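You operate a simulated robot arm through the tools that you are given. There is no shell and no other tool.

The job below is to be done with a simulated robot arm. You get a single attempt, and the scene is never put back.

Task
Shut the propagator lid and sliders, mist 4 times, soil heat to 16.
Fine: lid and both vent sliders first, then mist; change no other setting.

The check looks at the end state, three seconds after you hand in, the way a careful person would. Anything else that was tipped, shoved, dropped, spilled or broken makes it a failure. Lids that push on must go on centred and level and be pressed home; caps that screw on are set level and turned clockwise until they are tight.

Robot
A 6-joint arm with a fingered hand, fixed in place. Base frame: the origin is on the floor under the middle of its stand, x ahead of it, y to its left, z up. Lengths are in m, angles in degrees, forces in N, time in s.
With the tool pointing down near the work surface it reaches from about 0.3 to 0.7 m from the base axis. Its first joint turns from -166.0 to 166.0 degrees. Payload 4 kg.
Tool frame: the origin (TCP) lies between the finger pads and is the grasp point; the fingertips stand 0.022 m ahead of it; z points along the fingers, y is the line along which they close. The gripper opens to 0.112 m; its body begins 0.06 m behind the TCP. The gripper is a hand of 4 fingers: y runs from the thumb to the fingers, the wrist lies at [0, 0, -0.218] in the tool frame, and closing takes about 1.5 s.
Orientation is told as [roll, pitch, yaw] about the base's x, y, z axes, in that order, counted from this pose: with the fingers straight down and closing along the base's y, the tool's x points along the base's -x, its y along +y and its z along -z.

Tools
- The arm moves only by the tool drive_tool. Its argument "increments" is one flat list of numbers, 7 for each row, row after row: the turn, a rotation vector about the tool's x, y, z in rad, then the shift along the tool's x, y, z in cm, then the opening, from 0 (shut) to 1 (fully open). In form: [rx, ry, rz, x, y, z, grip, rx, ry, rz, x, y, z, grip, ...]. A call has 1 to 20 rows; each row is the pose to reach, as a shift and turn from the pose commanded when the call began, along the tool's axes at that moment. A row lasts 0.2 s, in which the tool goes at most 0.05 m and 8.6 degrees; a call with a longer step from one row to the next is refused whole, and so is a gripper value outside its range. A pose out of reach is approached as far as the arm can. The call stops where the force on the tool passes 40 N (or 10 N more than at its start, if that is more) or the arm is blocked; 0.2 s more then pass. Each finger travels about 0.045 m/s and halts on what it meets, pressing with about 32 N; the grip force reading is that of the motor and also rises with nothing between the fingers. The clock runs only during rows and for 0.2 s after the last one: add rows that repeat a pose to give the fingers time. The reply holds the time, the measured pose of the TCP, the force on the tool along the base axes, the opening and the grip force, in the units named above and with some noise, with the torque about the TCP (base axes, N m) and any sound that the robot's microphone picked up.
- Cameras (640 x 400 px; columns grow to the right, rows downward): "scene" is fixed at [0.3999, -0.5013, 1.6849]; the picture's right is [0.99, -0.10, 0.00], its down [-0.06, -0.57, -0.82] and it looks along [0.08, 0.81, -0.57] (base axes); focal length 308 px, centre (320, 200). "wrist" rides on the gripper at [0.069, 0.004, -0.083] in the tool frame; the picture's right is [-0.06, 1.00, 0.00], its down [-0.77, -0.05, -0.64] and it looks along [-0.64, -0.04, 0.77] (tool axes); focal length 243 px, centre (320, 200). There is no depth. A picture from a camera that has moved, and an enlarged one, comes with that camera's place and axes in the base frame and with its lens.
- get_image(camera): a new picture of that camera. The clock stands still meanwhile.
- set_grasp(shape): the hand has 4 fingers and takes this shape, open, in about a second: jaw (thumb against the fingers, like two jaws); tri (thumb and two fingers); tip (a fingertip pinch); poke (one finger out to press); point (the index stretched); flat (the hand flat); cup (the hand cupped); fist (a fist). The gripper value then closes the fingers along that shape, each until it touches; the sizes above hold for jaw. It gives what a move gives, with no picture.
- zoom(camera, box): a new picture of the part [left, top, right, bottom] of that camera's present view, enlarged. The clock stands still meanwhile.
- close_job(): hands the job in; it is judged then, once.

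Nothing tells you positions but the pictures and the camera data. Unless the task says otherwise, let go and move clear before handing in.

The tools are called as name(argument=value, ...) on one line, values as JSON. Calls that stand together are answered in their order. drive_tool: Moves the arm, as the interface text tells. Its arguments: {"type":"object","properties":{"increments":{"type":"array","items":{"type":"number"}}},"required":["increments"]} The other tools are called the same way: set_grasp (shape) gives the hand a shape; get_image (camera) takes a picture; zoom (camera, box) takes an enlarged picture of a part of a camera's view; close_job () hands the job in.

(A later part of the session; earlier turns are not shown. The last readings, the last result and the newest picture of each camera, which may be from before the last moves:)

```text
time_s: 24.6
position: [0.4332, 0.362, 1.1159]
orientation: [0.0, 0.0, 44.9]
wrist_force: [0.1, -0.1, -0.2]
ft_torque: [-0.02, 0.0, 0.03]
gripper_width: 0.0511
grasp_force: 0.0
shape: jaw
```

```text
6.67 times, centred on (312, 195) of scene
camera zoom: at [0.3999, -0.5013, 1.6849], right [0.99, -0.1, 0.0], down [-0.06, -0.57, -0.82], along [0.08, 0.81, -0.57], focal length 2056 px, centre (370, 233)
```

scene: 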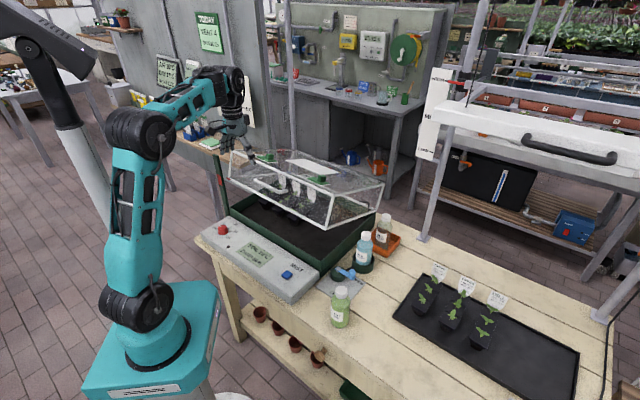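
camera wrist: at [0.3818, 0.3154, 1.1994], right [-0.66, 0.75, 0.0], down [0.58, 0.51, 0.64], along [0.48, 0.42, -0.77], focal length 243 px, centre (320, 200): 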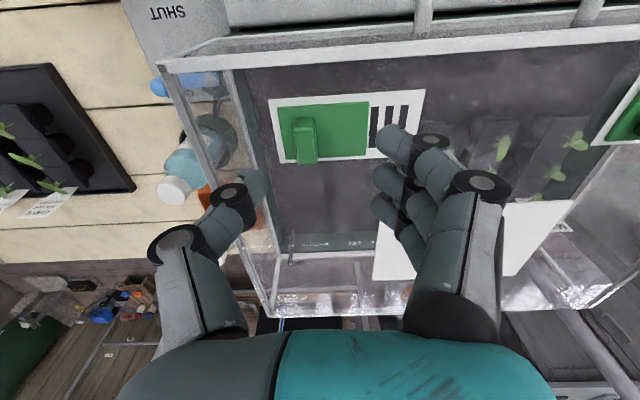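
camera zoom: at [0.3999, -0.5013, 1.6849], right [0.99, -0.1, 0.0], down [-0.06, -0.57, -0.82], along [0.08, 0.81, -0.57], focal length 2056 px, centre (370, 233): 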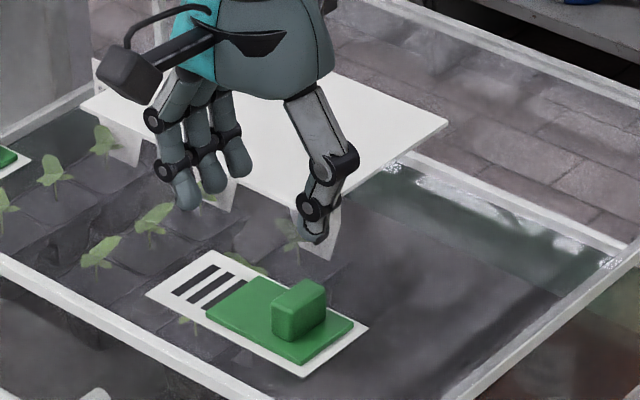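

The +v slider knob is centred near u≈0.566, v≈0.060 with its top at about z=1.046, and the striped grille lies on the −v side, about 3.4 cm of travel. I'll straddle the knob with the half-open jaw, lowering the tips to just above the green plate.

drive_tool(increments=[0, 0, 0, -0.4, -0.97, 0, 0.45, 0, 0, 0, -0.4, -0.97, 1.5, 0.45, 0, 0, 0, -0.4, -0.97, 3.0, 0.45, 0, 0, 0, -0.4, -0.97, 4.0, 0.45, 0, 0, 0, -0.4, -0.97, 5.0, 0.45, 0, 0, 0, -0.4, -0.97, 5.7, 0.45, 0, 0, 0, -0.4, -0.97, 6.2, 0.45])

get_image(camera="wrist")

zoom(camera="scene", box=[280, 165, 345, 225])

```text
time_s: 26.2
position: [0.4432, 0.3566, 1.0535]
orientation: [0.0, 0.1, 45.1]
wrist_force: [-0.3, 0.3, 0.2]
ft_torque: [-0.04, 0.03, 0.0]
gripper_width: 0.0513
grasp_force: 0.1
shape: jaw
```

```text
taken
camera wrist: at [0.3914, 0.3118, 1.1371], right [-0.66, 0.75, 0.0], down [0.58, 0.51, 0.64], along [0.48, 0.42, -0.77], focal length 243 px, centre (320, 200)
```

wrist: 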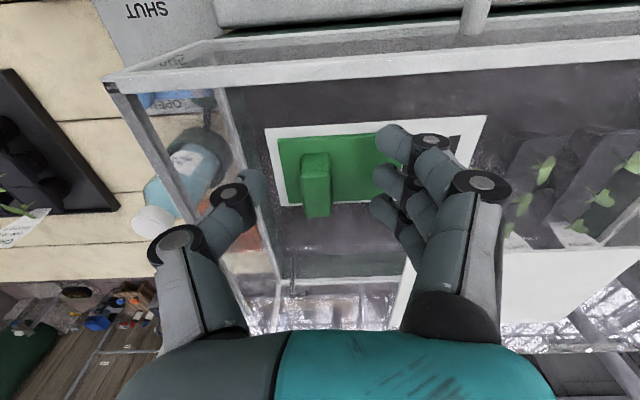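

```text
6.67 times, centred on (312, 195) of scene
camera zoom: at [0.3999, -0.5013, 1.6849], right [0.99, -0.1, 0.0], down [-0.06, -0.57, -0.82], along [0.08, 0.81, -0.57], focal length 2056 px, centre (370, 233)
```

zoom: 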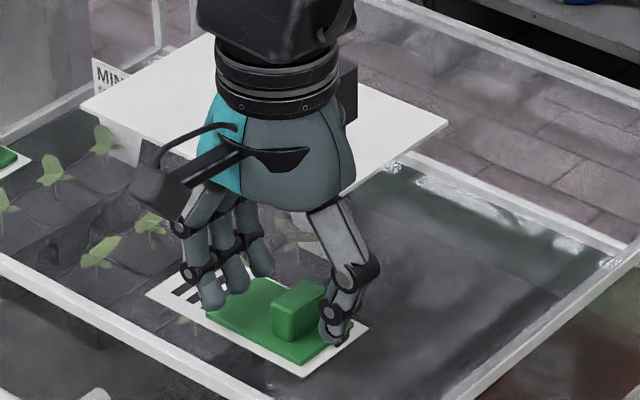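

The thumb is on the +v side of the knob and the fingers are on the other. I'll slide in −v so the thumb pushes the knob over the grille, with small steps near the end.

drive_tool(increments=[0, 0, 0, 0, 0.5, 0, 0.45, 0, 0, 0, 0, 1.0, 0, 0.45, 0, 0, 0, 0, 1.5, 0, 0.45, 0, 0, 0, 0, 2.0, 0, 0.45, 0, 0, 0, 0, 2.4, 0, 0.45, 0, 0, 0, 0, 2.8, 0, 0.45, 0, 0, 0, 0, 3.2, 0, 0.45, 0, 0, 0, 0, 3.6, 0, 0.45, 0, 0, 0, 0, 4.0, 0, 0.45])

get_image(camera="wrist")

zoom(camera="scene", box=[280, 165, 345, 225])

```text
time_s: 28.2
position: [0.4147, 0.3857, 1.055]
orientation: [0.0, 0.1, 45.0]
wrist_force: [0.0, -1.2, 0.2]
ft_torque: [0.02, 0.01, 0.0]
gripper_width: 0.0523
grasp_force: 0.0
shape: jaw
```

```text
taken
camera wrist: at [0.3634, 0.3402, 1.1376], right [-0.66, 0.75, 0.0], down [0.58, 0.51, 0.64], along [0.48, 0.42, -0.77], focal length 243 px, centre (320, 200)
```

wrist: 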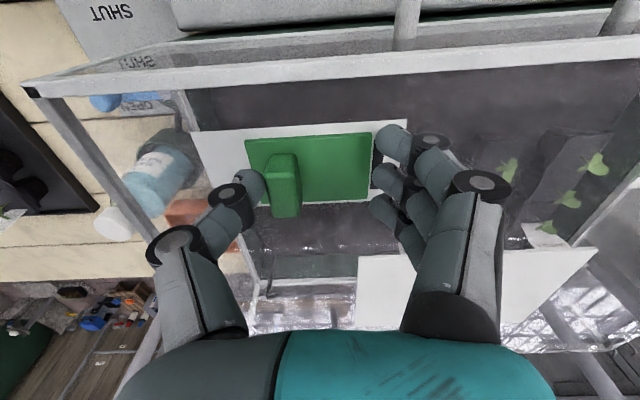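

```text
6.67 times, centred on (312, 195) of scene
camera zoom: at [0.3999, -0.5013, 1.6849], right [0.99, -0.1, 0.0], down [-0.06, -0.57, -0.82], along [0.08, 0.81, -0.57], focal length 2056 px, centre (370, 233)
```

zoom: 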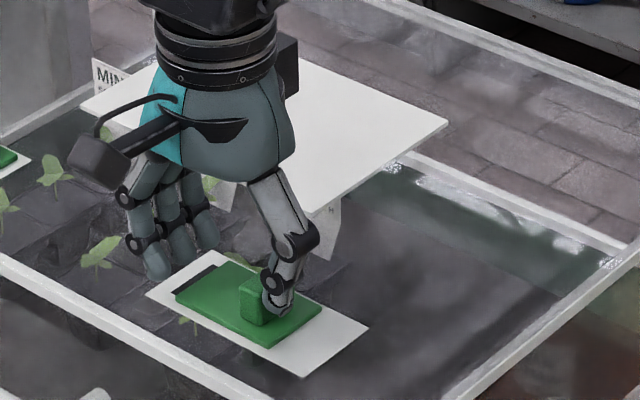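

The slider is moving and now covers most of the grille. I'll continue in 2 mm steps until it meets its stop.

drive_tool(increments=[0, 0, 0, 0, 0.2, 0, 0.45, 0, 0, 0, 0, 0.4, 0, 0.45, 0, 0, 0, 0, 0.6, 0, 0.45, 0, 0, 0, 0, 0.8, 0, 0.45, 0, 0, 0, 0, 1.0, 0, 0.45, 0, 0, 0, 0, 1.1, 0, 0.45, 0, 0, 0, 0, 1.2, 0, 0.45])

get_image(camera="wrist")

zoom(camera="scene", box=[280, 165, 345, 225])

```text
time_s: 29.8
position: [0.4054, 0.3948, 1.0542]
orientation: [0.0, -0.1, 45.1]
wrist_force: [1.1, -1.6, 0.3]
ft_torque: [-0.01, 0.0, 0.01]
gripper_width: 0.0524
grasp_force: 0.0
shape: jaw
```

```text
taken
camera wrist: at [0.3543, 0.3487, 1.1371], right [-0.66, 0.75, 0.0], down [0.58, 0.51, 0.64], along [0.48, 0.42, -0.77], focal length 243 px, centre (320, 200)
```

wrist: 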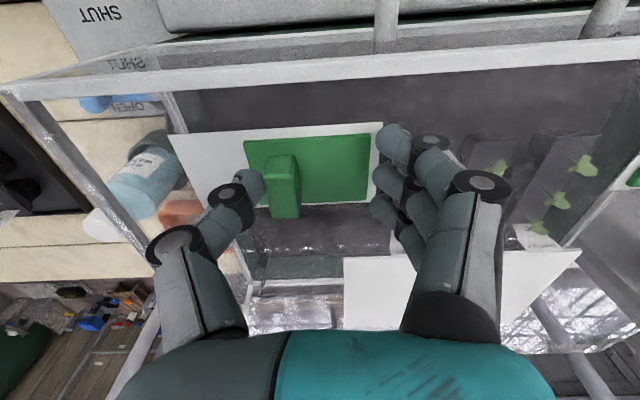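

```text
6.67 times, centred on (312, 195) of scene
camera zoom: at [0.3999, -0.5013, 1.6849], right [0.99, -0.1, 0.0], down [-0.06, -0.57, -0.82], along [0.08, 0.81, -0.57], focal length 2056 px, centre (370, 233)
```

zoom: 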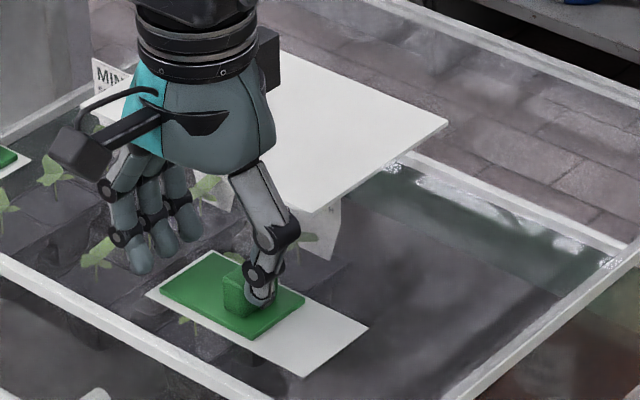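

drive_tool(increments=[0, 0, 0, 0, 0.1, 0, 0.45, 0, 0, 0, 0, 0.2, 0, 0.45, 0, 0, 0, 0, 0.3, 0, 0.45, 0, 0, 0, 0, 0.4, 0, 0.45])

zoom(camera="wrist", box=[140, 90, 460, 250])

zoom(camera="scene", box=[280, 165, 345, 225])

```text
time_s: 30.8
position: [0.4025, 0.3969, 1.0552]
orientation: [0.0, 0.1, 45.1]
wrist_force: [3.1, -3.6, 1.1]
ft_torque: [-0.05, -0.09, -0.05]
gripper_width: 0.0556
grasp_force: 0.1
shape: jaw
```

```text
2.00 times, centred on (300, 170) of wrist
camera zoom: at [0.3515, 0.3516, 1.1373], right [-0.66, 0.75, 0.0], down [0.58, 0.51, 0.64], along [0.48, 0.42, -0.77], focal length 485 px, centre (360, 260)
```

zoom: 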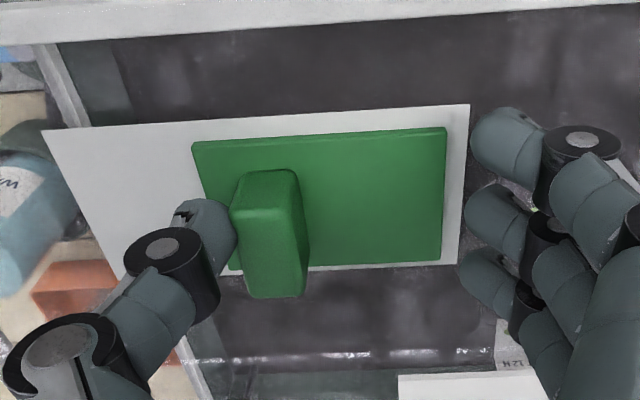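

```text
6.67 times, centred on (312, 195) of scene
camera zoom: at [0.3999, -0.5013, 1.6849], right [0.99, -0.1, 0.0], down [-0.06, -0.57, -0.82], along [0.08, 0.81, -0.57], focal length 2056 px, centre (370, 233)
```

zoom: 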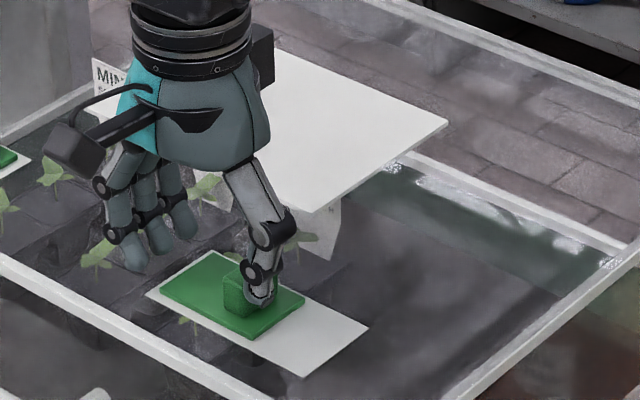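

The slider has reached its stop: force is rising, it has stopped moving, and the grille is fully covered. I'll back off, lift, and go over to the other slider.

drive_tool(increments=[0, 0, 0, 0, -0.7, 0, 0.45, 0, 0, 0, 0, -0.7, -3.0, 0.45, 0, 0, 0, 0, -0.7, -6.2, 0.45, 0, 0, 0, 0, 3.3, -6.2, 0.45, 0, 0, 0, 0, 7.3, -6.2, 0.45, 0, 0, 0, 0, 11.3, -6.2, 0.45, 0, 0, 0, 0, 15.3, -6.2, 0.45, 0, 0, 0, 0, 18.5, -6.2, 0.45, 0, 0, 0, 0, 18.5, -6.2, 0.45])

get_image(camera="wrist")

zoom(camera="scene", box=[220, 140, 400, 275])

```text
time_s: 32.8
position: [0.2725, 0.5281, 1.1152]
orientation: [0.0, -0.1, 45.0]
wrist_force: [-0.5, 0.5, -1.4]
ft_torque: [-0.03, -0.01, 0.0]
gripper_width: 0.0511
grasp_force: 0.1
shape: jaw
```

```text
taken
camera wrist: at [0.2203, 0.4823, 1.1988], right [-0.66, 0.75, 0.0], down [0.58, 0.51, 0.64], along [0.48, 0.42, -0.77], focal length 243 px, centre (320, 200)
```

wrist: 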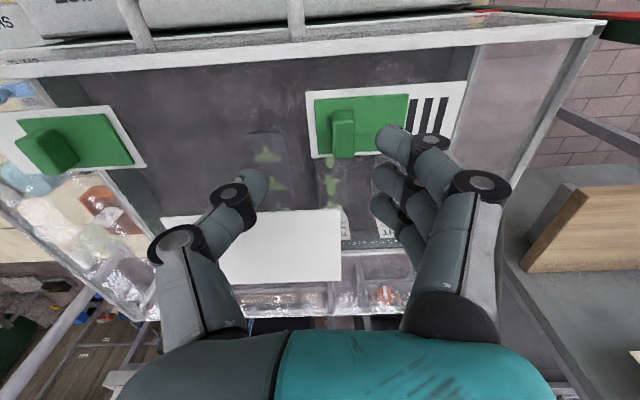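

```text
2.96 times, centred on (310, 208) of scene
camera zoom: at [0.3999, -0.5013, 1.6849], right [0.99, -0.1, 0.0], down [-0.06, -0.57, -0.82], along [0.08, 0.81, -0.57], focal length 914 px, centre (350, 178)
```

zoom: 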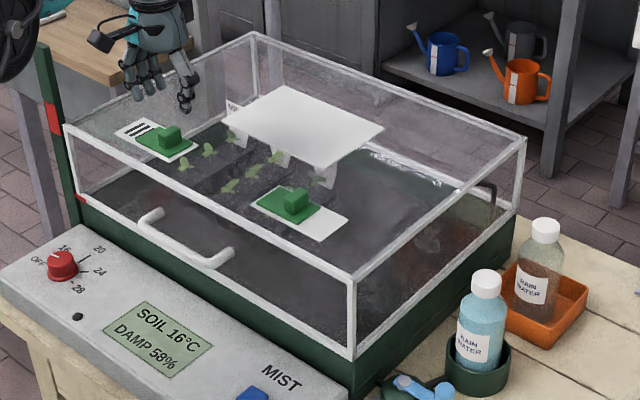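

The first slider is shut. The second knob is measured at v≈-0.197, so I'll centre over it and lower the same way.

drive_tool(increments=[0, 0, 0, 0, 1.6, 0, 0.45, 0, 0, 0, 0, 1.6, 1.5, 0.45, 0, 0, 0, 0, 1.6, 3.0, 0.45, 0, 0, 0, 0, 1.6, 4.0, 0.45, 0, 0, 0, 0, 1.6, 5.0, 0.45, 0, 0, 0, 0, 1.6, 5.7, 0.45, 0, 0, 0, 0, 1.6, 6.1, 0.45])

get_image(camera="wrist")

zoom(camera="scene", box=[230, 140, 320, 210])

```text
time_s: 34.4
position: [0.2633, 0.5378, 1.0557]
orientation: [-0.1, -0.1, 45.0]
wrist_force: [-0.5, 0.2, 0.1]
ft_torque: [-0.01, -0.03, -0.02]
gripper_width: 0.0512
grasp_force: 0.2
shape: jaw
```

```text
taken
camera wrist: at [0.2102, 0.4937, 1.1383], right [-0.66, 0.75, 0.0], down [0.58, 0.51, 0.64], along [0.48, 0.42, -0.77], focal length 243 px, centre (320, 200)
```

wrist: 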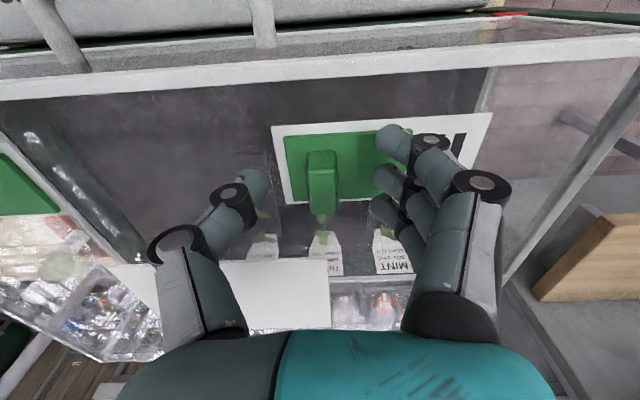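

```text
5.71 times, centred on (275, 175) of scene
camera zoom: at [0.3999, -0.5013, 1.6849], right [0.99, -0.1, 0.0], down [-0.06, -0.57, -0.82], along [0.08, 0.81, -0.57], focal length 1762 px, centre (577, 343)
```

zoom: 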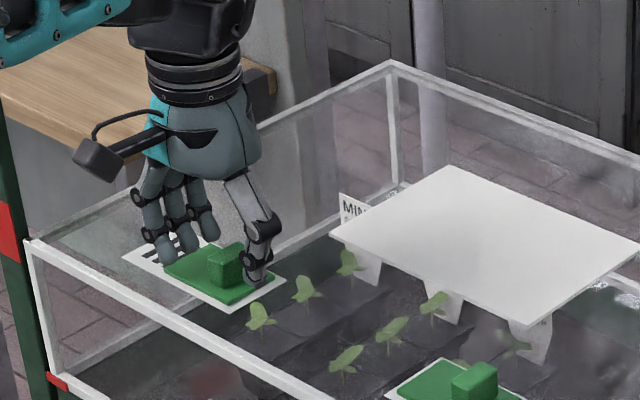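

drive_tool(increments=[0, 0, 0, 0, 0.5, 0, 0.45, 0, 0, 0, 0, 1.0, 0, 0.45, 0, 0, 0, 0, 1.5, 0, 0.45, 0, 0, 0, 0, 2.0, 0, 0.45, 0, 0, 0, 0, 2.4, 0, 0.45, 0, 0, 0, 0, 2.8, 0, 0.45, 0, 0, 0, 0, 3.2, 0, 0.45, 0, 0, 0, 0, 3.6, 0, 0.45, 0, 0, 0, 0, 4.0, 0, 0.45, 0, 0, 0, 0, 4.3, 0, 0.45, 0, 0, 0, 0, 4.6, 0, 0.45, 0, 0, 0, 0, 4.9, 0, 0.45])

zoom(camera="wrist", box=[140, 90, 460, 250])

zoom(camera="scene", box=[230, 140, 320, 210])

```text
time_s: 37.0
position: [0.2276, 0.5744, 1.0551]
orientation: [-0.1, 0.0, 45.0]
wrist_force: [0.1, -1.2, 0.0]
ft_torque: [-0.01, 0.02, -0.04]
gripper_width: 0.0523
grasp_force: 0.1
shape: jaw
```

```text
2.00 times, centred on (300, 170) of wrist
camera zoom: at [0.1751, 0.5286, 1.1385], right [-0.66, 0.75, 0.0], down [0.58, 0.51, 0.64], along [0.48, 0.42, -0.77], focal length 485 px, centre (360, 260)
```

zoom: 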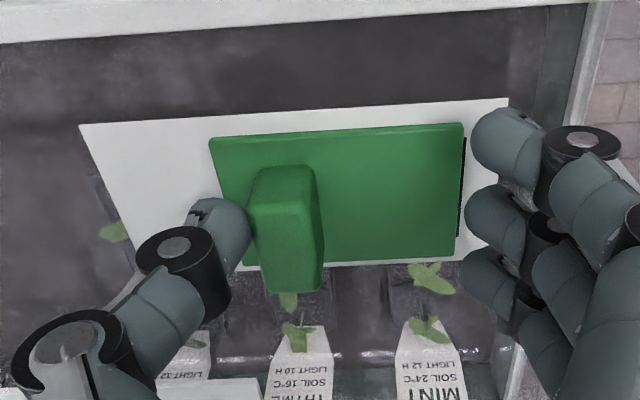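

```text
5.71 times, centred on (275, 175) of scene
camera zoom: at [0.3999, -0.5013, 1.6849], right [0.99, -0.1, 0.0], down [-0.06, -0.57, -0.82], along [0.08, 0.81, -0.57], focal length 1762 px, centre (577, 343)
```

zoom: 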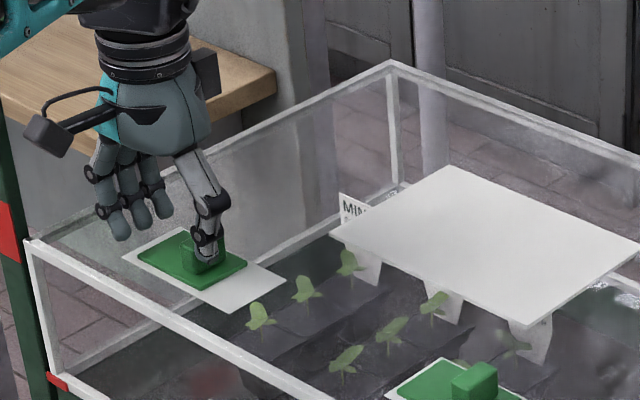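

A thin sliver of the last slot still shows, so I'll push on in 1 mm steps to the stop.

drive_tool(increments=[0, 0, 0, 0, 0.15, 0, 0.45, 0, 0, 0, 0, 0.3, 0, 0.45, 0, 0, 0, 0, 0.45, 0, 0.45, 0, 0, 0, 0, 0.6, 0, 0.45, 0, 0, 0, 0, 0.7, 0, 0.45, 0, 0, 0, 0, 0.8, 0, 0.45, 0, 0, 0, 0, 0.9, 0, 0.45, 0, 0, 0, 0, 1.0, 0, 0.45])

zoom(camera="wrist", box=[140, 90, 460, 250])

zoom(camera="scene", box=[210, 130, 320, 210])

```text
time_s: 38.8
position: [0.2192, 0.5801, 1.056]
orientation: [0.1, 0.0, 45.0]
wrist_force: [2.2, -3.6, 0.7]
ft_torque: [-0.09, -0.03, -0.01]
gripper_width: 0.0552
grasp_force: 0.0
shape: jaw
```

```text
2.00 times, centred on (300, 170) of wrist
camera zoom: at [0.1683, 0.5352, 1.1385], right [-0.66, 0.75, 0.0], down [0.58, 0.51, 0.64], along [0.48, 0.42, -0.77], focal length 485 px, centre (360, 260)
```

zoom: 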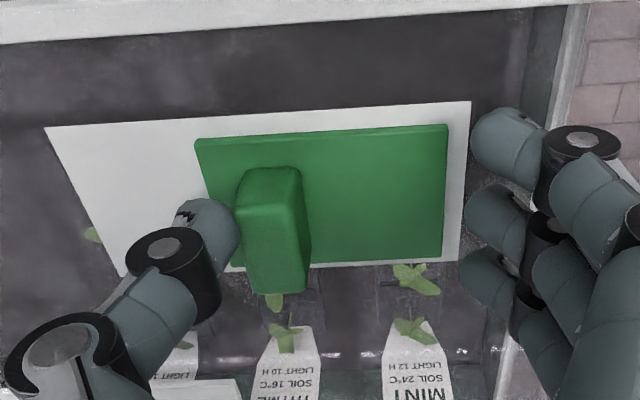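

```text
5.00 times, centred on (265, 170) of scene
camera zoom: at [0.3999, -0.5013, 1.6849], right [0.99, -0.1, 0.0], down [-0.06, -0.57, -0.82], along [0.08, 0.81, -0.57], focal length 1542 px, centre (595, 350)
```

zoom: 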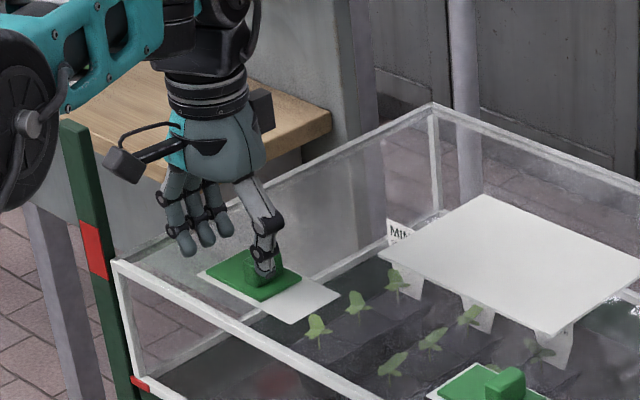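

Both sliders are now hard against their shut stops with the grilles covered. Next I'll back off, lift, and travel to a point above the MIST button.

drive_tool(increments=[0, 0, 0, 0, -0.7, 0, 0.45, 0, 0, 0, 0, -0.7, -3.5, 0.45, 0, 0, 0, 0, -0.7, -7.4, 0.45, 0, 0, 0, 1.59, -4.36, -7.4, 0.45, 0, 0, 0, 3.18, -8.0, -7.4, 0.45, 0, 0, 0, 4.77, -11.7, -7.4, 0.45, 0, 0, 0, 6.36, -15.3, -7.4, 0.45, 0, 0, 0, 7.95, -19.0, -7.4, 0.45, 0, 0, 0, 9.54, -22.7, -7.4, 0.45, 0, 0, 0, 11.1, -26.3, -7.4, 0.45, 0, 0, 0, 12.7, -30.0, -7.4, 0.45, 0, 0, 0, 14.3, -33.65, -7.4, 0.45, 0, 0, 0, 14.3, -33.65, -7.4, 0.45])

set_grasp(shape="poke")

drive_tool(increments=[0, 0, 0, 0, 0, 2.0, 1, 0, 0, 0, 0, 0, 5.0, 1, 0, 0, 0, 0, 0, 8.0, 1, 0, 0, 0, 0, 0, 10.0, 1, 0, 0, 0, 0, 0, 10.0, 1])

get_image(camera="wrist")

get_image(camera="scene")

```text
time_s: 41.6
position: [0.3576, 0.242, 1.13]
orientation: [0.0, -0.2, 45.1]
wrist_force: [-0.4, 0.2, -0.6]
ft_torque: [-0.02, -0.03, 0.01]
gripper_width: 0.051
grasp_force: 0.1
shape: jaw
```

```text
time_s: 42.5
position: [0.3568, 0.2426, 1.1302]
orientation: [0.0, 0.0, 45.0]
wrist_force: [-0.8, -0.3, 0.5]
ft_torque: [0.0, 0.0, 0.0]
gripper_width: 0.0001
grasp_force: 0.0
shape: poke
```

```text
time_s: 43.7
position: [0.3589, 0.24, 1.0291]
orientation: [0.0, 0.0, 45.0]
wrist_force: [-0.1, 0.1, -0.5]
ft_torque: [-0.03, -0.03, 0.0]
gripper_width: 0.0
grasp_force: 0.1
shape: poke
```

```text
taken
camera wrist: at [0.3063, 0.1954, 1.1124], right [-0.66, 0.75, 0.0], down [0.58, 0.51, 0.64], along [0.48, 0.42, -0.77], focal length 243 px, centre (320, 200)
```

wrist: 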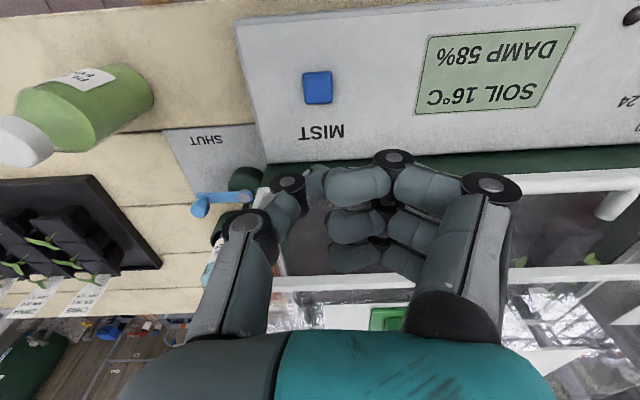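

```text
taken
```

scene: 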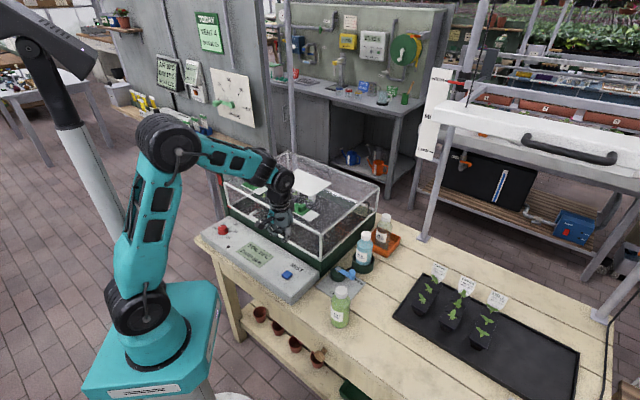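

The button is refined to u≈0.419, v≈0.086 and about 2.8 cm square. I'll align over it and lower to just above it, then go down in small steps to find its surface.

drive_tool(increments=[0, 0, 0, 0.4, -0.2, 2.0, 1, 0, 0, 0, 0.4, -0.2, 5.0, 1, 0, 0, 0, 0.4, -0.2, 8.0, 1, 0, 0, 0, 0.4, -0.2, 10.5, 1, 0, 0, 0, 0.4, -0.2, 12.5, 1, 0, 0, 0, 0.4, -0.2, 12.5, 1])

get_image(camera="wrist")

zoom(camera="scene", box=[250, 220, 330, 300])

```text
time_s: 45.1
position: [0.3568, 0.2381, 0.903]
orientation: [0.0, 0.0, 45.0]
wrist_force: [0.8, 0.5, 0.4]
ft_torque: [0.0, 0.01, -0.02]
gripper_width: 0.0002
grasp_force: 0.1
shape: poke
```

```text
taken
camera wrist: at [0.3043, 0.1926, 0.9874], right [-0.66, 0.75, 0.0], down [0.58, 0.51, 0.64], along [0.48, 0.42, -0.77], focal length 243 px, centre (320, 200)
```

wrist: 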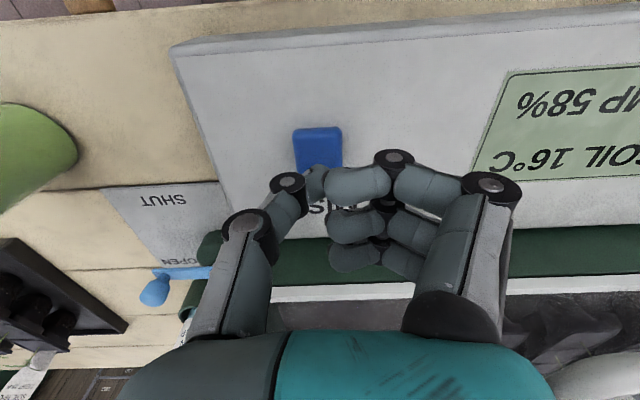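

```text
5.00 times, centred on (290, 260) of scene
camera zoom: at [0.3999, -0.5013, 1.6849], right [0.99, -0.1, 0.0], down [-0.06, -0.57, -0.82], along [0.08, 0.81, -0.57], focal length 1542 px, centre (470, -100)
```

zoom: 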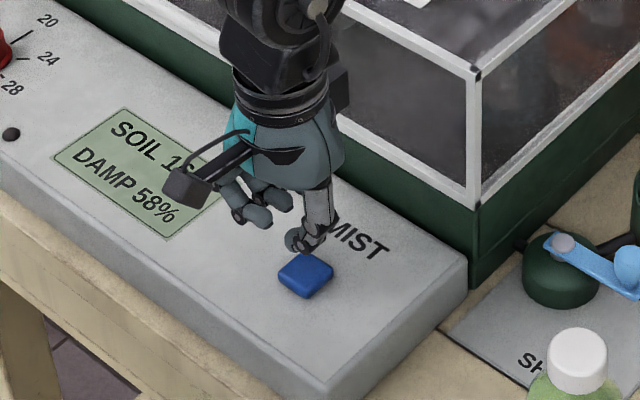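

drive_tool(increments=[0, 0, 0, 0.1, 0, 0.8, 1, 0, 0, 0, 0.1, 0, 1.4, 1, 0, 0, 0, 0.1, 0, 1.8, 1, 0, 0, 0, 0.1, 0, 1.8, 1])

zoom(camera="scene", box=[250, 220, 330, 300])

zoom(camera="wrist", box=[220, 80, 460, 230])

```text
time_s: 46.1
position: [0.3557, 0.2375, 0.8862]
orientation: [-0.1, 0.0, 45.1]
wrist_force: [0.4, -0.1, 0.1]
ft_torque: [0.03, -0.03, 0.0]
gripper_width: 0.0
grasp_force: 0.1
shape: poke
```

```text
5.00 times, centred on (290, 260) of scene
camera zoom: at [0.3999, -0.5013, 1.6849], right [0.99, -0.1, 0.0], down [-0.06, -0.57, -0.82], along [0.08, 0.81, -0.57], focal length 1542 px, centre (470, -100)
```

zoom: 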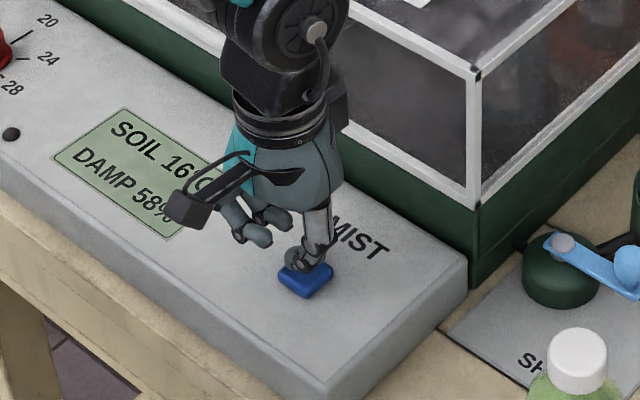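

```text
2.67 times, centred on (340, 155) of wrist
camera zoom: at [0.303, 0.192, 0.9697], right [-0.66, 0.75, 0.0], down [0.58, 0.51, 0.64], along [0.48, 0.42, -0.77], focal length 647 px, centre (267, 320)
```

zoom: 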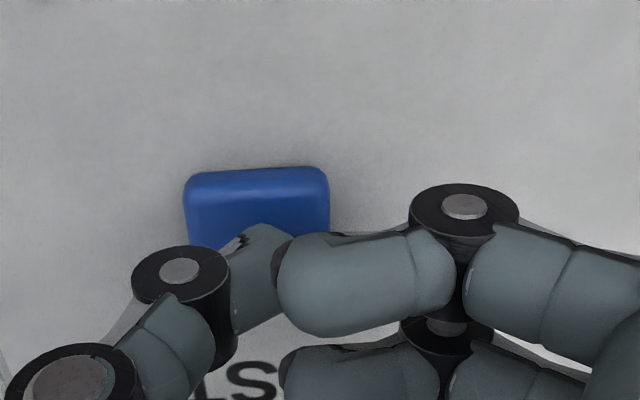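

The tip is over the button, a few mm above it. I'll press in 1.5 mm steps and listen for the response.

drive_tool(increments=[0, 0, 0, 0, 0, 0.15, 1, 0, 0, 0, 0, 0, 0.3, 1, 0, 0, 0, 0, 0, 0.45, 1, 0, 0, 0, 0, 0, 0.6, 1, 0, 0, 0, 0, 0, 0.75, 1])

zoom(camera="scene", box=[230, 210, 330, 300])

```text
time_s: 47.3
position: [0.3545, 0.2364, 0.8786]
orientation: [-0.1, -0.2, 45.1]
wrist_force: [0.4, 0.1, 1.3]
ft_torque: [0.0, -0.03, 0.0]
gripper_width: 0.0
grasp_force: 0.0
shape: poke
```

```text
4.44 times, centred on (280, 255) of scene
camera zoom: at [0.3999, -0.5013, 1.6849], right [0.99, -0.1, 0.0], down [-0.06, -0.57, -0.82], along [0.08, 0.81, -0.57], focal length 1370 px, centre (498, -44)
```

zoom: 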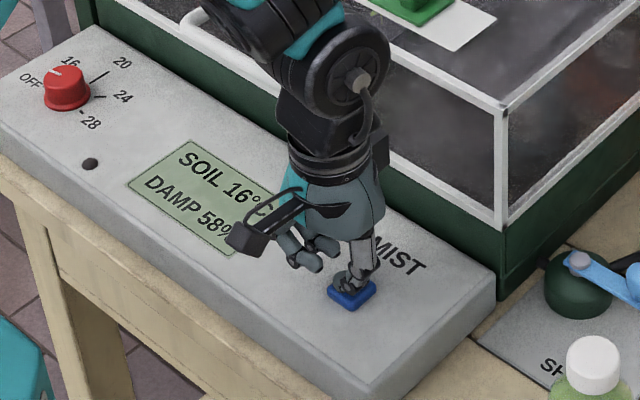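

drive_tool(increments=[0, 0, 0, 0, 0, 0.1, 1, 0, 0, 0, 0, 0, 0.2, 1, 0, 0, 0, 0, 0, 0.3, 1])

```text
time_s: 48.1
position: [0.3539, 0.237, 0.8752]
orientation: [0.0, -0.1, 45.1]
wrist_force: [1.5, 1.0, 2.6]
ft_torque: [0.01, 0.0, 0.0]
gripper_width: 0.0
grasp_force: 0.0
shape: poke
heard: click
```

One click was heard, so that is press 1. I'll check the display before releasing.

zoom(camera="scene", box=[230, 190, 350, 300])

drive_tool(increments=[0, 0, 0, 0, 0, -0.4, 1, 0, 0, 0, 0, 0, -0.8, 1, 0, 0, 0, 0, 0, -1.2, 1, 0, 0, 0, 0, 0, -1.2, 1])

zoom(camera="scene", box=[230, 190, 350, 300])

zoom(camera="wrist", box=[160, 0, 640, 300])

```text
3.64 times, centred on (290, 245) of scene
camera zoom: at [0.3999, -0.5013, 1.6849], right [0.99, -0.1, 0.0], down [-0.06, -0.57, -0.82], along [0.08, 0.81, -0.57], focal length 1121 px, centre (429, 36)
```

zoom: 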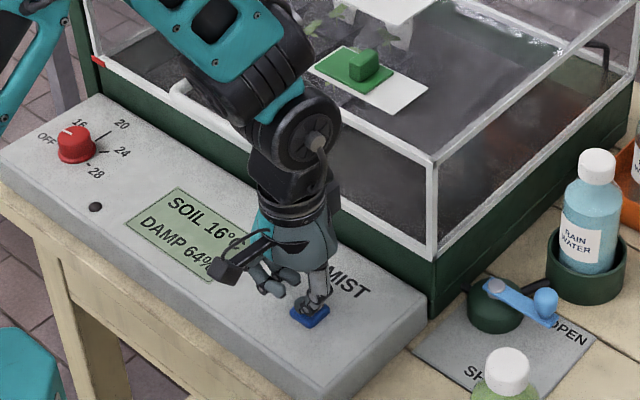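

```text
time_s: 49.1
position: [0.3548, 0.2367, 0.888]
orientation: [0.1, -0.1, 45.0]
wrist_force: [-0.3, 0.0, 0.5]
ft_torque: [0.01, 0.0, 0.01]
gripper_width: 0.0
grasp_force: 0.1
shape: poke
```

```text
3.64 times, centred on (290, 245) of scene
camera zoom: at [0.3999, -0.5013, 1.6849], right [0.99, -0.1, 0.0], down [-0.06, -0.57, -0.82], along [0.08, 0.81, -0.57], focal length 1121 px, centre (429, 36)
```

zoom: 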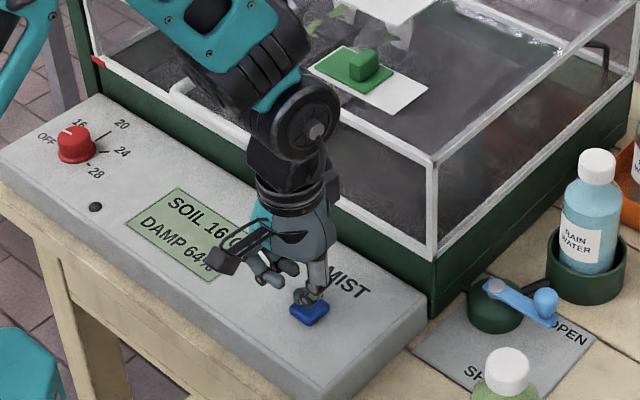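

```text
1.33 times, centred on (400, 150) of wrist
camera zoom: at [0.3024, 0.1915, 0.9711], right [-0.66, 0.75, 0.0], down [0.58, 0.51, 0.64], along [0.48, 0.42, -0.77], focal length 324 px, centre (213, 267)
```

zoom: 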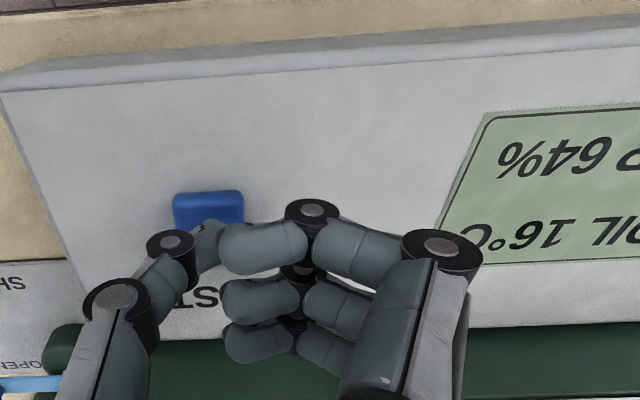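

DAMP rose from 58% to 64% with the first press, so the display confirms each mist. Now press 2, followed by a full release.

drive_tool(increments=[0, 0, 0, 0, 0, 0.5, 1, 0, 0, 0, 0, 0, 0.9, 1, 0, 0, 0, 0, 0, 1.05, 1, 0, 0, 0, 0, 0, 1.2, 1, 0, 0, 0, 0, 0, 1.2, 1])

zoom(camera="wrist", box=[160, 0, 640, 300])

```text
time_s: 50.3
position: [0.3521, 0.2367, 0.8753]
orientation: [-0.1, -0.2, 45.0]
wrist_force: [0.8, 1.8, 3.0]
ft_torque: [0.03, -0.03, -0.02]
gripper_width: 0.0
grasp_force: 0.1
shape: poke
heard: click
```

```text
1.33 times, centred on (400, 150) of wrist
camera zoom: at [0.3019, 0.1913, 0.9589], right [-0.66, 0.75, 0.0], down [0.58, 0.51, 0.64], along [0.48, 0.42, -0.77], focal length 324 px, centre (213, 267)
```

zoom: 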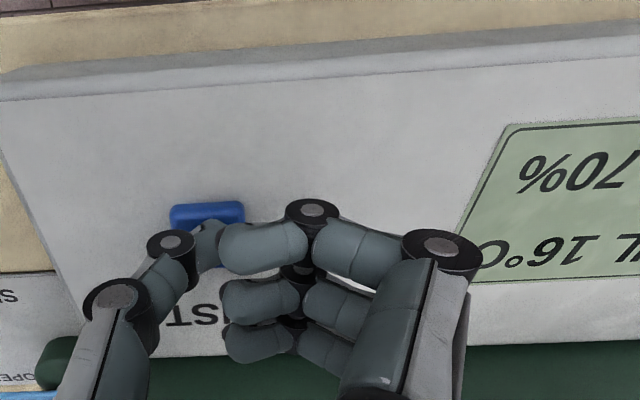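

70% is showing, so two mists are registered. I'll release and make press 3.

drive_tool(increments=[0, 0, 0, 0, 0, -0.5, 1, 0, 0, 0, 0, 0, -1.2, 1, 0, 0, 0, 0, 0, -1.2, 1, 0, 0, 0, 0, 0, -1.2, 1])

drive_tool(increments=[0, 0, 0, 0, 0, 0.5, 1, 0, 0, 0, 0, 0, 0.9, 1, 0, 0, 0, 0, 0, 1.05, 1, 0, 0, 0, 0, 0, 1.2, 1, 0, 0, 0, 0, 0, 1.2, 1])

zoom(camera="wrist", box=[160, 0, 640, 300])

```text
time_s: 51.3
position: [0.3536, 0.2378, 0.887]
orientation: [0.0, 0.0, 45.0]
wrist_force: [-0.2, -0.2, -0.5]
ft_torque: [-0.04, 0.02, -0.07]
gripper_width: 0.0002
grasp_force: 0.0
shape: poke
```

```text
time_s: 52.5
position: [0.3535, 0.2382, 0.8749]
orientation: [0.0, -0.1, 45.0]
wrist_force: [-0.1, -1.3, 3.1]
ft_torque: [-0.02, 0.03, 0.01]
gripper_width: 0.0
grasp_force: 0.1
shape: poke
heard: click
```

```text
1.33 times, centred on (400, 150) of wrist
camera zoom: at [0.3022, 0.1923, 0.9592], right [-0.66, 0.75, 0.0], down [0.58, 0.51, 0.64], along [0.48, 0.42, -0.77], focal length 324 px, centre (213, 267)
```

zoom: 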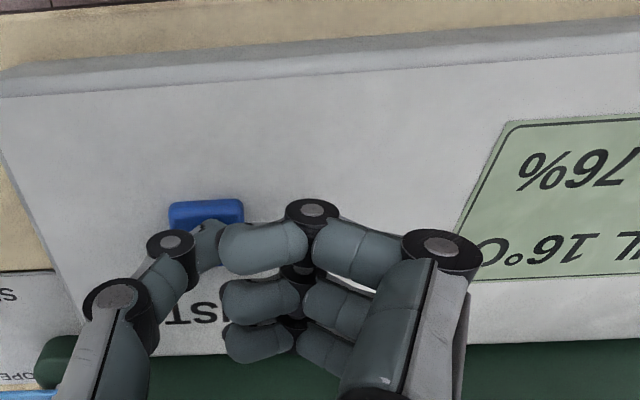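

76% is showing, so three mists are registered. Release, then the fourth and last press.

drive_tool(increments=[0, 0, 0, 0, 0, -0.5, 1, 0, 0, 0, 0, 0, -1.2, 1, 0, 0, 0, 0, 0, -1.2, 1, 0, 0, 0, 0, 0, -1.2, 1])

drive_tool(increments=[0, 0, 0, 0, 0, 0.5, 1, 0, 0, 0, 0, 0, 0.9, 1, 0, 0, 0, 0, 0, 1.05, 1, 0, 0, 0, 0, 0, 1.2, 1, 0, 0, 0, 0, 0, 1.2, 1])

zoom(camera="wrist", box=[160, 0, 640, 300])

```text
time_s: 53.5
position: [0.3542, 0.2382, 0.8877]
orientation: [0.0, -0.2, 44.9]
wrist_force: [-0.1, 0.2, 0.5]
ft_torque: [0.0, -0.02, -0.02]
gripper_width: 0.0
grasp_force: 0.0
shape: poke
```

```text
time_s: 54.7
position: [0.3542, 0.2382, 0.8767]
orientation: [0.1, -0.1, 44.9]
wrist_force: [-0.1, -0.2, 2.7]
ft_torque: [-0.04, 0.03, 0.02]
gripper_width: 0.0001
grasp_force: 0.0
shape: poke
heard: click
```

```text
1.33 times, centred on (400, 150) of wrist
camera zoom: at [0.3024, 0.1921, 0.959], right [-0.66, 0.75, 0.0], down [0.58, 0.51, 0.64], along [0.48, 0.42, -0.77], focal length 324 px, centre (213, 267)
```

zoom: 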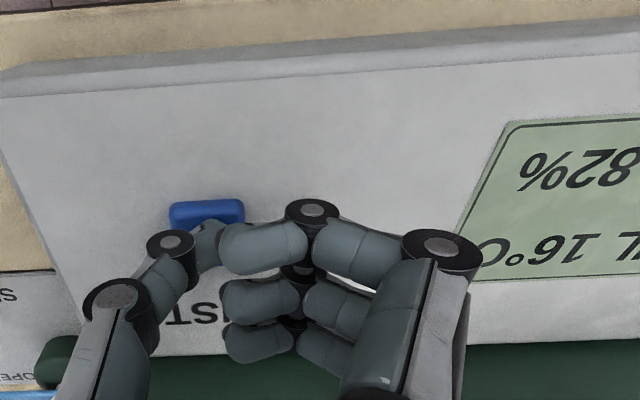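

82% now shows, so exactly four mists are done. I'll release, rise well clear, and travel over to the soil-heat knob (top centre about u=0.424, v=-0.286, z=0.873).

drive_tool(increments=[0, 0, 0, 0, 0, -1.0, 1, 0, 0, 0, 0, 0, -4.0, 1, 0, 0, 0, 0, 0, -8.5, 1, 0, 0, 0, 0, 0, -13.0, 1, 0, 0, 0, 0, 0, -17.5, 1, 0, 0, 0, 0, 0, -20.0, 1])

drive_tool(increments=[0, 0, 0, 0, 4.0, 0, 1, 0, 0, 0, 0, 8.0, 0, 1, 0, 0, 0, 0, 12.0, 0, 1, 0, 0, 0, 0, 16.0, 0, 1, 0, 0, 0, 0, 20.0, 0, 1, 0, 0, 0, 0, 24.0, 0, 1, 0, 0, 0, 0, 28.0, 0, 1, 0, 0, 0, 0, 32.0, 0, 1, 0, 0, 0, 0, 35.0, 0, 1])

set_grasp(shape="tri")

get_image(camera="wrist")

zoom(camera="scene", box=[170, 120, 330, 290])

```text
time_s: 56.1
position: [0.3554, 0.2357, 1.077]
orientation: [0.0, -0.1, 44.9]
wrist_force: [-0.9, 1.0, -0.5]
ft_torque: [0.01, 0.01, 0.01]
gripper_width: 0.0001
grasp_force: 0.1
shape: poke
```

```text
time_s: 58.1
position: [0.1086, 0.4845, 1.074]
orientation: [0.0, 0.0, 44.9]
wrist_force: [0.5, 0.2, 0.5]
ft_torque: [0.0, 0.01, 0.01]
gripper_width: 0.0
grasp_force: 0.1
shape: poke
```

```text
time_s: 59.0
position: [0.1078, 0.4839, 1.0751]
orientation: [0.0, 0.0, 45.0]
wrist_force: [0.1, 0.2, -0.4]
ft_torque: [0.0, 0.04, 0.02]
gripper_width: 0.1117
grasp_force: 0.1
shape: tri
```

```text
taken
camera wrist: at [0.0564, 0.4388, 1.1579], right [-0.66, 0.75, 0.0], down [0.58, 0.51, 0.64], along [0.48, 0.42, -0.77], focal length 243 px, centre (320, 200)
```

wrist: 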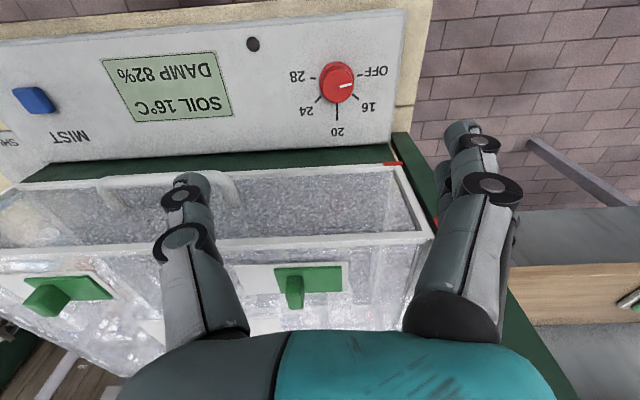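

```text
2.35 times, centred on (250, 205) of scene
camera zoom: at [0.3999, -0.5013, 1.6849], right [0.99, -0.1, 0.0], down [-0.06, -0.57, -0.82], along [0.08, 0.81, -0.57], focal length 726 px, centre (485, 188)
```

zoom: 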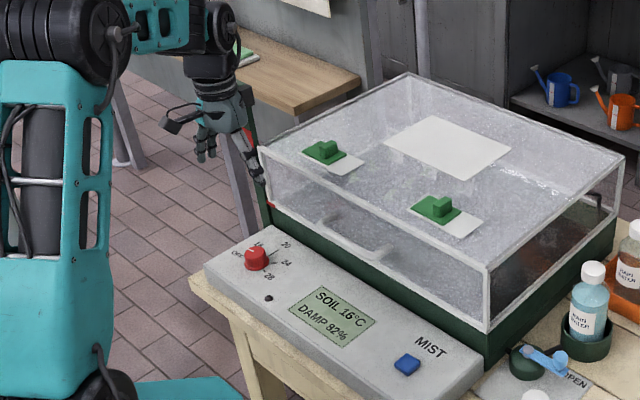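

The lid has fogged with mist and both sliders are shut. I'll zoom on the dial to measure the pointer and mark angles.

zoom(camera="wrist", box=[270, 40, 410, 150])

zoom(camera="wrist", box=[140, 110, 540, 345])

```text
3.64 times, centred on (340, 95) of wrist
camera zoom: at [0.0564, 0.4388, 1.1579], right [-0.66, 0.75, 0.0], down [0.58, 0.51, 0.64], along [0.48, 0.42, -0.77], focal length 882 px, centre (247, 582)
```

zoom: 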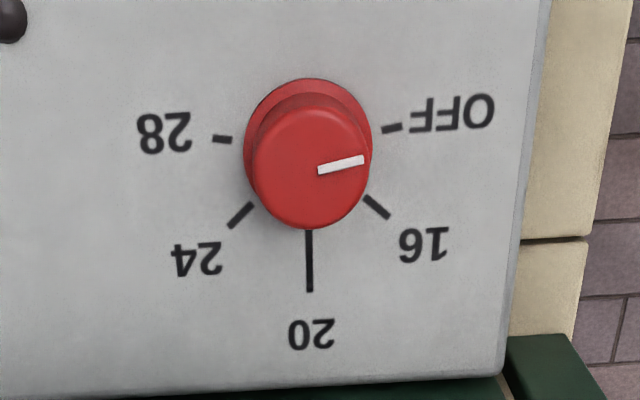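

```text
1.60 times, centred on (340, 228) of wrist
camera zoom: at [0.0564, 0.4388, 1.1579], right [-0.66, 0.75, 0.0], down [0.58, 0.51, 0.64], along [0.48, 0.42, -0.77], focal length 388 px, centre (288, 156)
```

zoom: 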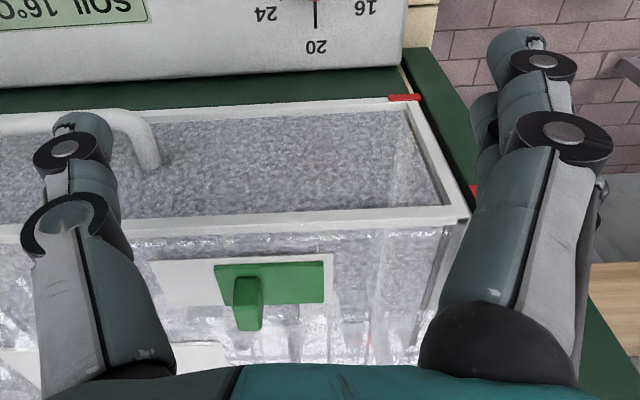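

The pointer is at OFF (about 100° from the "20" direction) and the 16 mark sits about 50° clockwise from there. I'll narrow the tri grasp here in free air to see its geometry before lowering.

drive_tool(increments=[0, 0, 0, 0, 0, 0, 0.6, 0, 0, 0, 0, 0, 0, 0.6, 0, 0, 0, 0, 0, 0, 0.6, 0, 0, 0, 0, 0, 0, 0.6])

zoom(camera="wrist", box=[140, 30, 540, 345])

zoom(camera="scene", box=[200, 120, 270, 190])

```text
time_s: 60.0
position: [0.1082, 0.4842, 1.0746]
orientation: [0.1, 0.1, 45.1]
wrist_force: [0.6, -0.6, -1.2]
ft_torque: [0.0, 0.02, 0.01]
gripper_width: 0.0677
grasp_force: 0.1
shape: tri
```

```text
1.27 times, centred on (340, 188) of wrist
camera zoom: at [0.0562, 0.4389, 1.1578], right [-0.66, 0.75, 0.0], down [0.58, 0.51, 0.64], along [0.48, 0.42, -0.77], focal length 308 px, centre (295, 216)
```

zoom: 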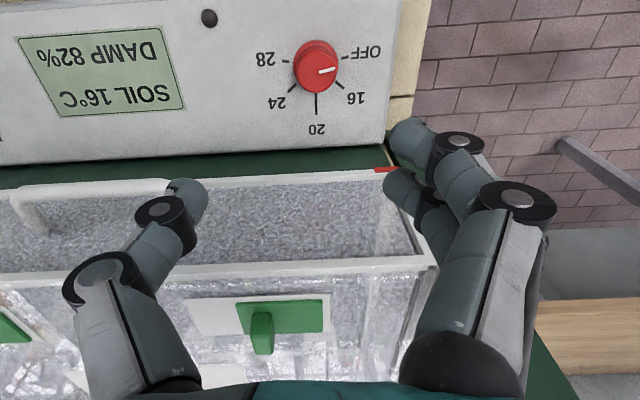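

```text
5.71 times, centred on (235, 155) of scene
camera zoom: at [0.3999, -0.5013, 1.6849], right [0.99, -0.1, 0.0], down [-0.06, -0.57, -0.82], along [0.08, 0.81, -0.57], focal length 1762 px, centre (806, 457)
```

zoom: 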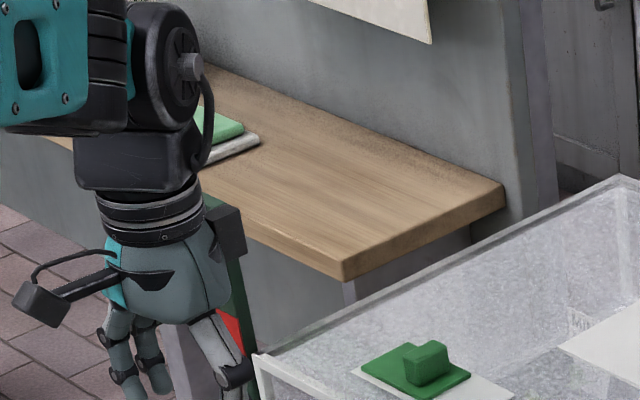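

In tri the thumb faces only one finger squarely. The plain jaw is symmetric about the knob, so I'll use that. I'll centre over the knob (u≈0.4245, v≈-0.2855) with about 6.8 cm opening and lower part-way.

set_grasp(shape="jaw")

drive_tool(increments=[0, 0, 0, -0.3, 1.0, 0, 0.6, 0, 0, 0, -0.56, 1.96, 2.0, 0.6, 0, 0, 0, -0.56, 1.96, 5.0, 0.6, 0, 0, 0, -0.56, 1.96, 8.0, 0.6, 0, 0, 0, -0.56, 1.96, 11.0, 0.6, 0, 0, 0, -0.56, 1.96, 13.0, 0.6, 0, 0, 0, -0.56, 1.96, 13.0, 0.6])

get_image(camera="wrist")

zoom(camera="scene", box=[180, 150, 300, 260])

```text
time_s: 60.9
position: [0.1085, 0.4844, 1.0744]
orientation: [0.1, 0.0, 45.0]
wrist_force: [0.1, -0.1, 0.2]
ft_torque: [0.01, 0.01, 0.02]
gripper_width: 0.1116
grasp_force: 0.0
shape: jaw
```

```text
time_s: 62.5
position: [0.0948, 0.5021, 0.9469]
orientation: [0.1, -0.2, 45.0]
wrist_force: [0.1, 0.0, -0.1]
ft_torque: [0.01, -0.03, 0.02]
gripper_width: 0.0676
grasp_force: 0.0
shape: jaw
```

```text
taken
camera wrist: at [0.0433, 0.4569, 1.0299], right [-0.66, 0.75, 0.0], down [0.58, 0.51, 0.64], along [0.48, 0.42, -0.77], focal length 243 px, centre (320, 200)
```

wrist: 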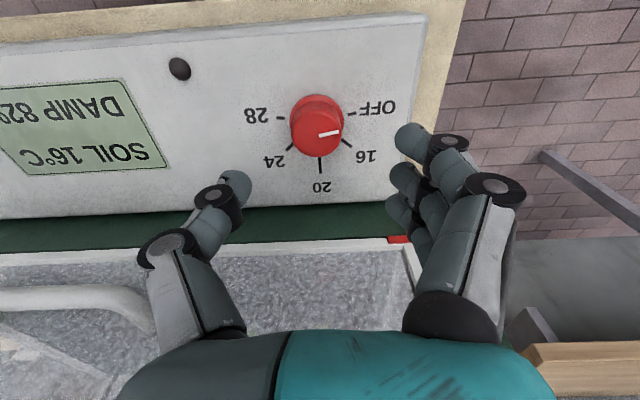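

```text
3.64 times, centred on (240, 205) of scene
camera zoom: at [0.3999, -0.5013, 1.6849], right [0.99, -0.1, 0.0], down [-0.06, -0.57, -0.82], along [0.08, 0.81, -0.57], focal length 1121 px, centre (611, 182)
```

zoom: 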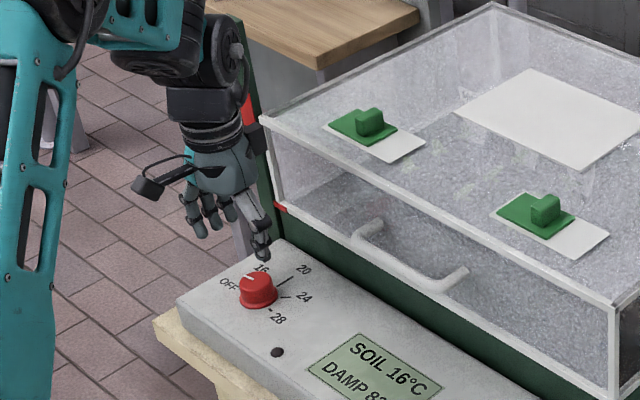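

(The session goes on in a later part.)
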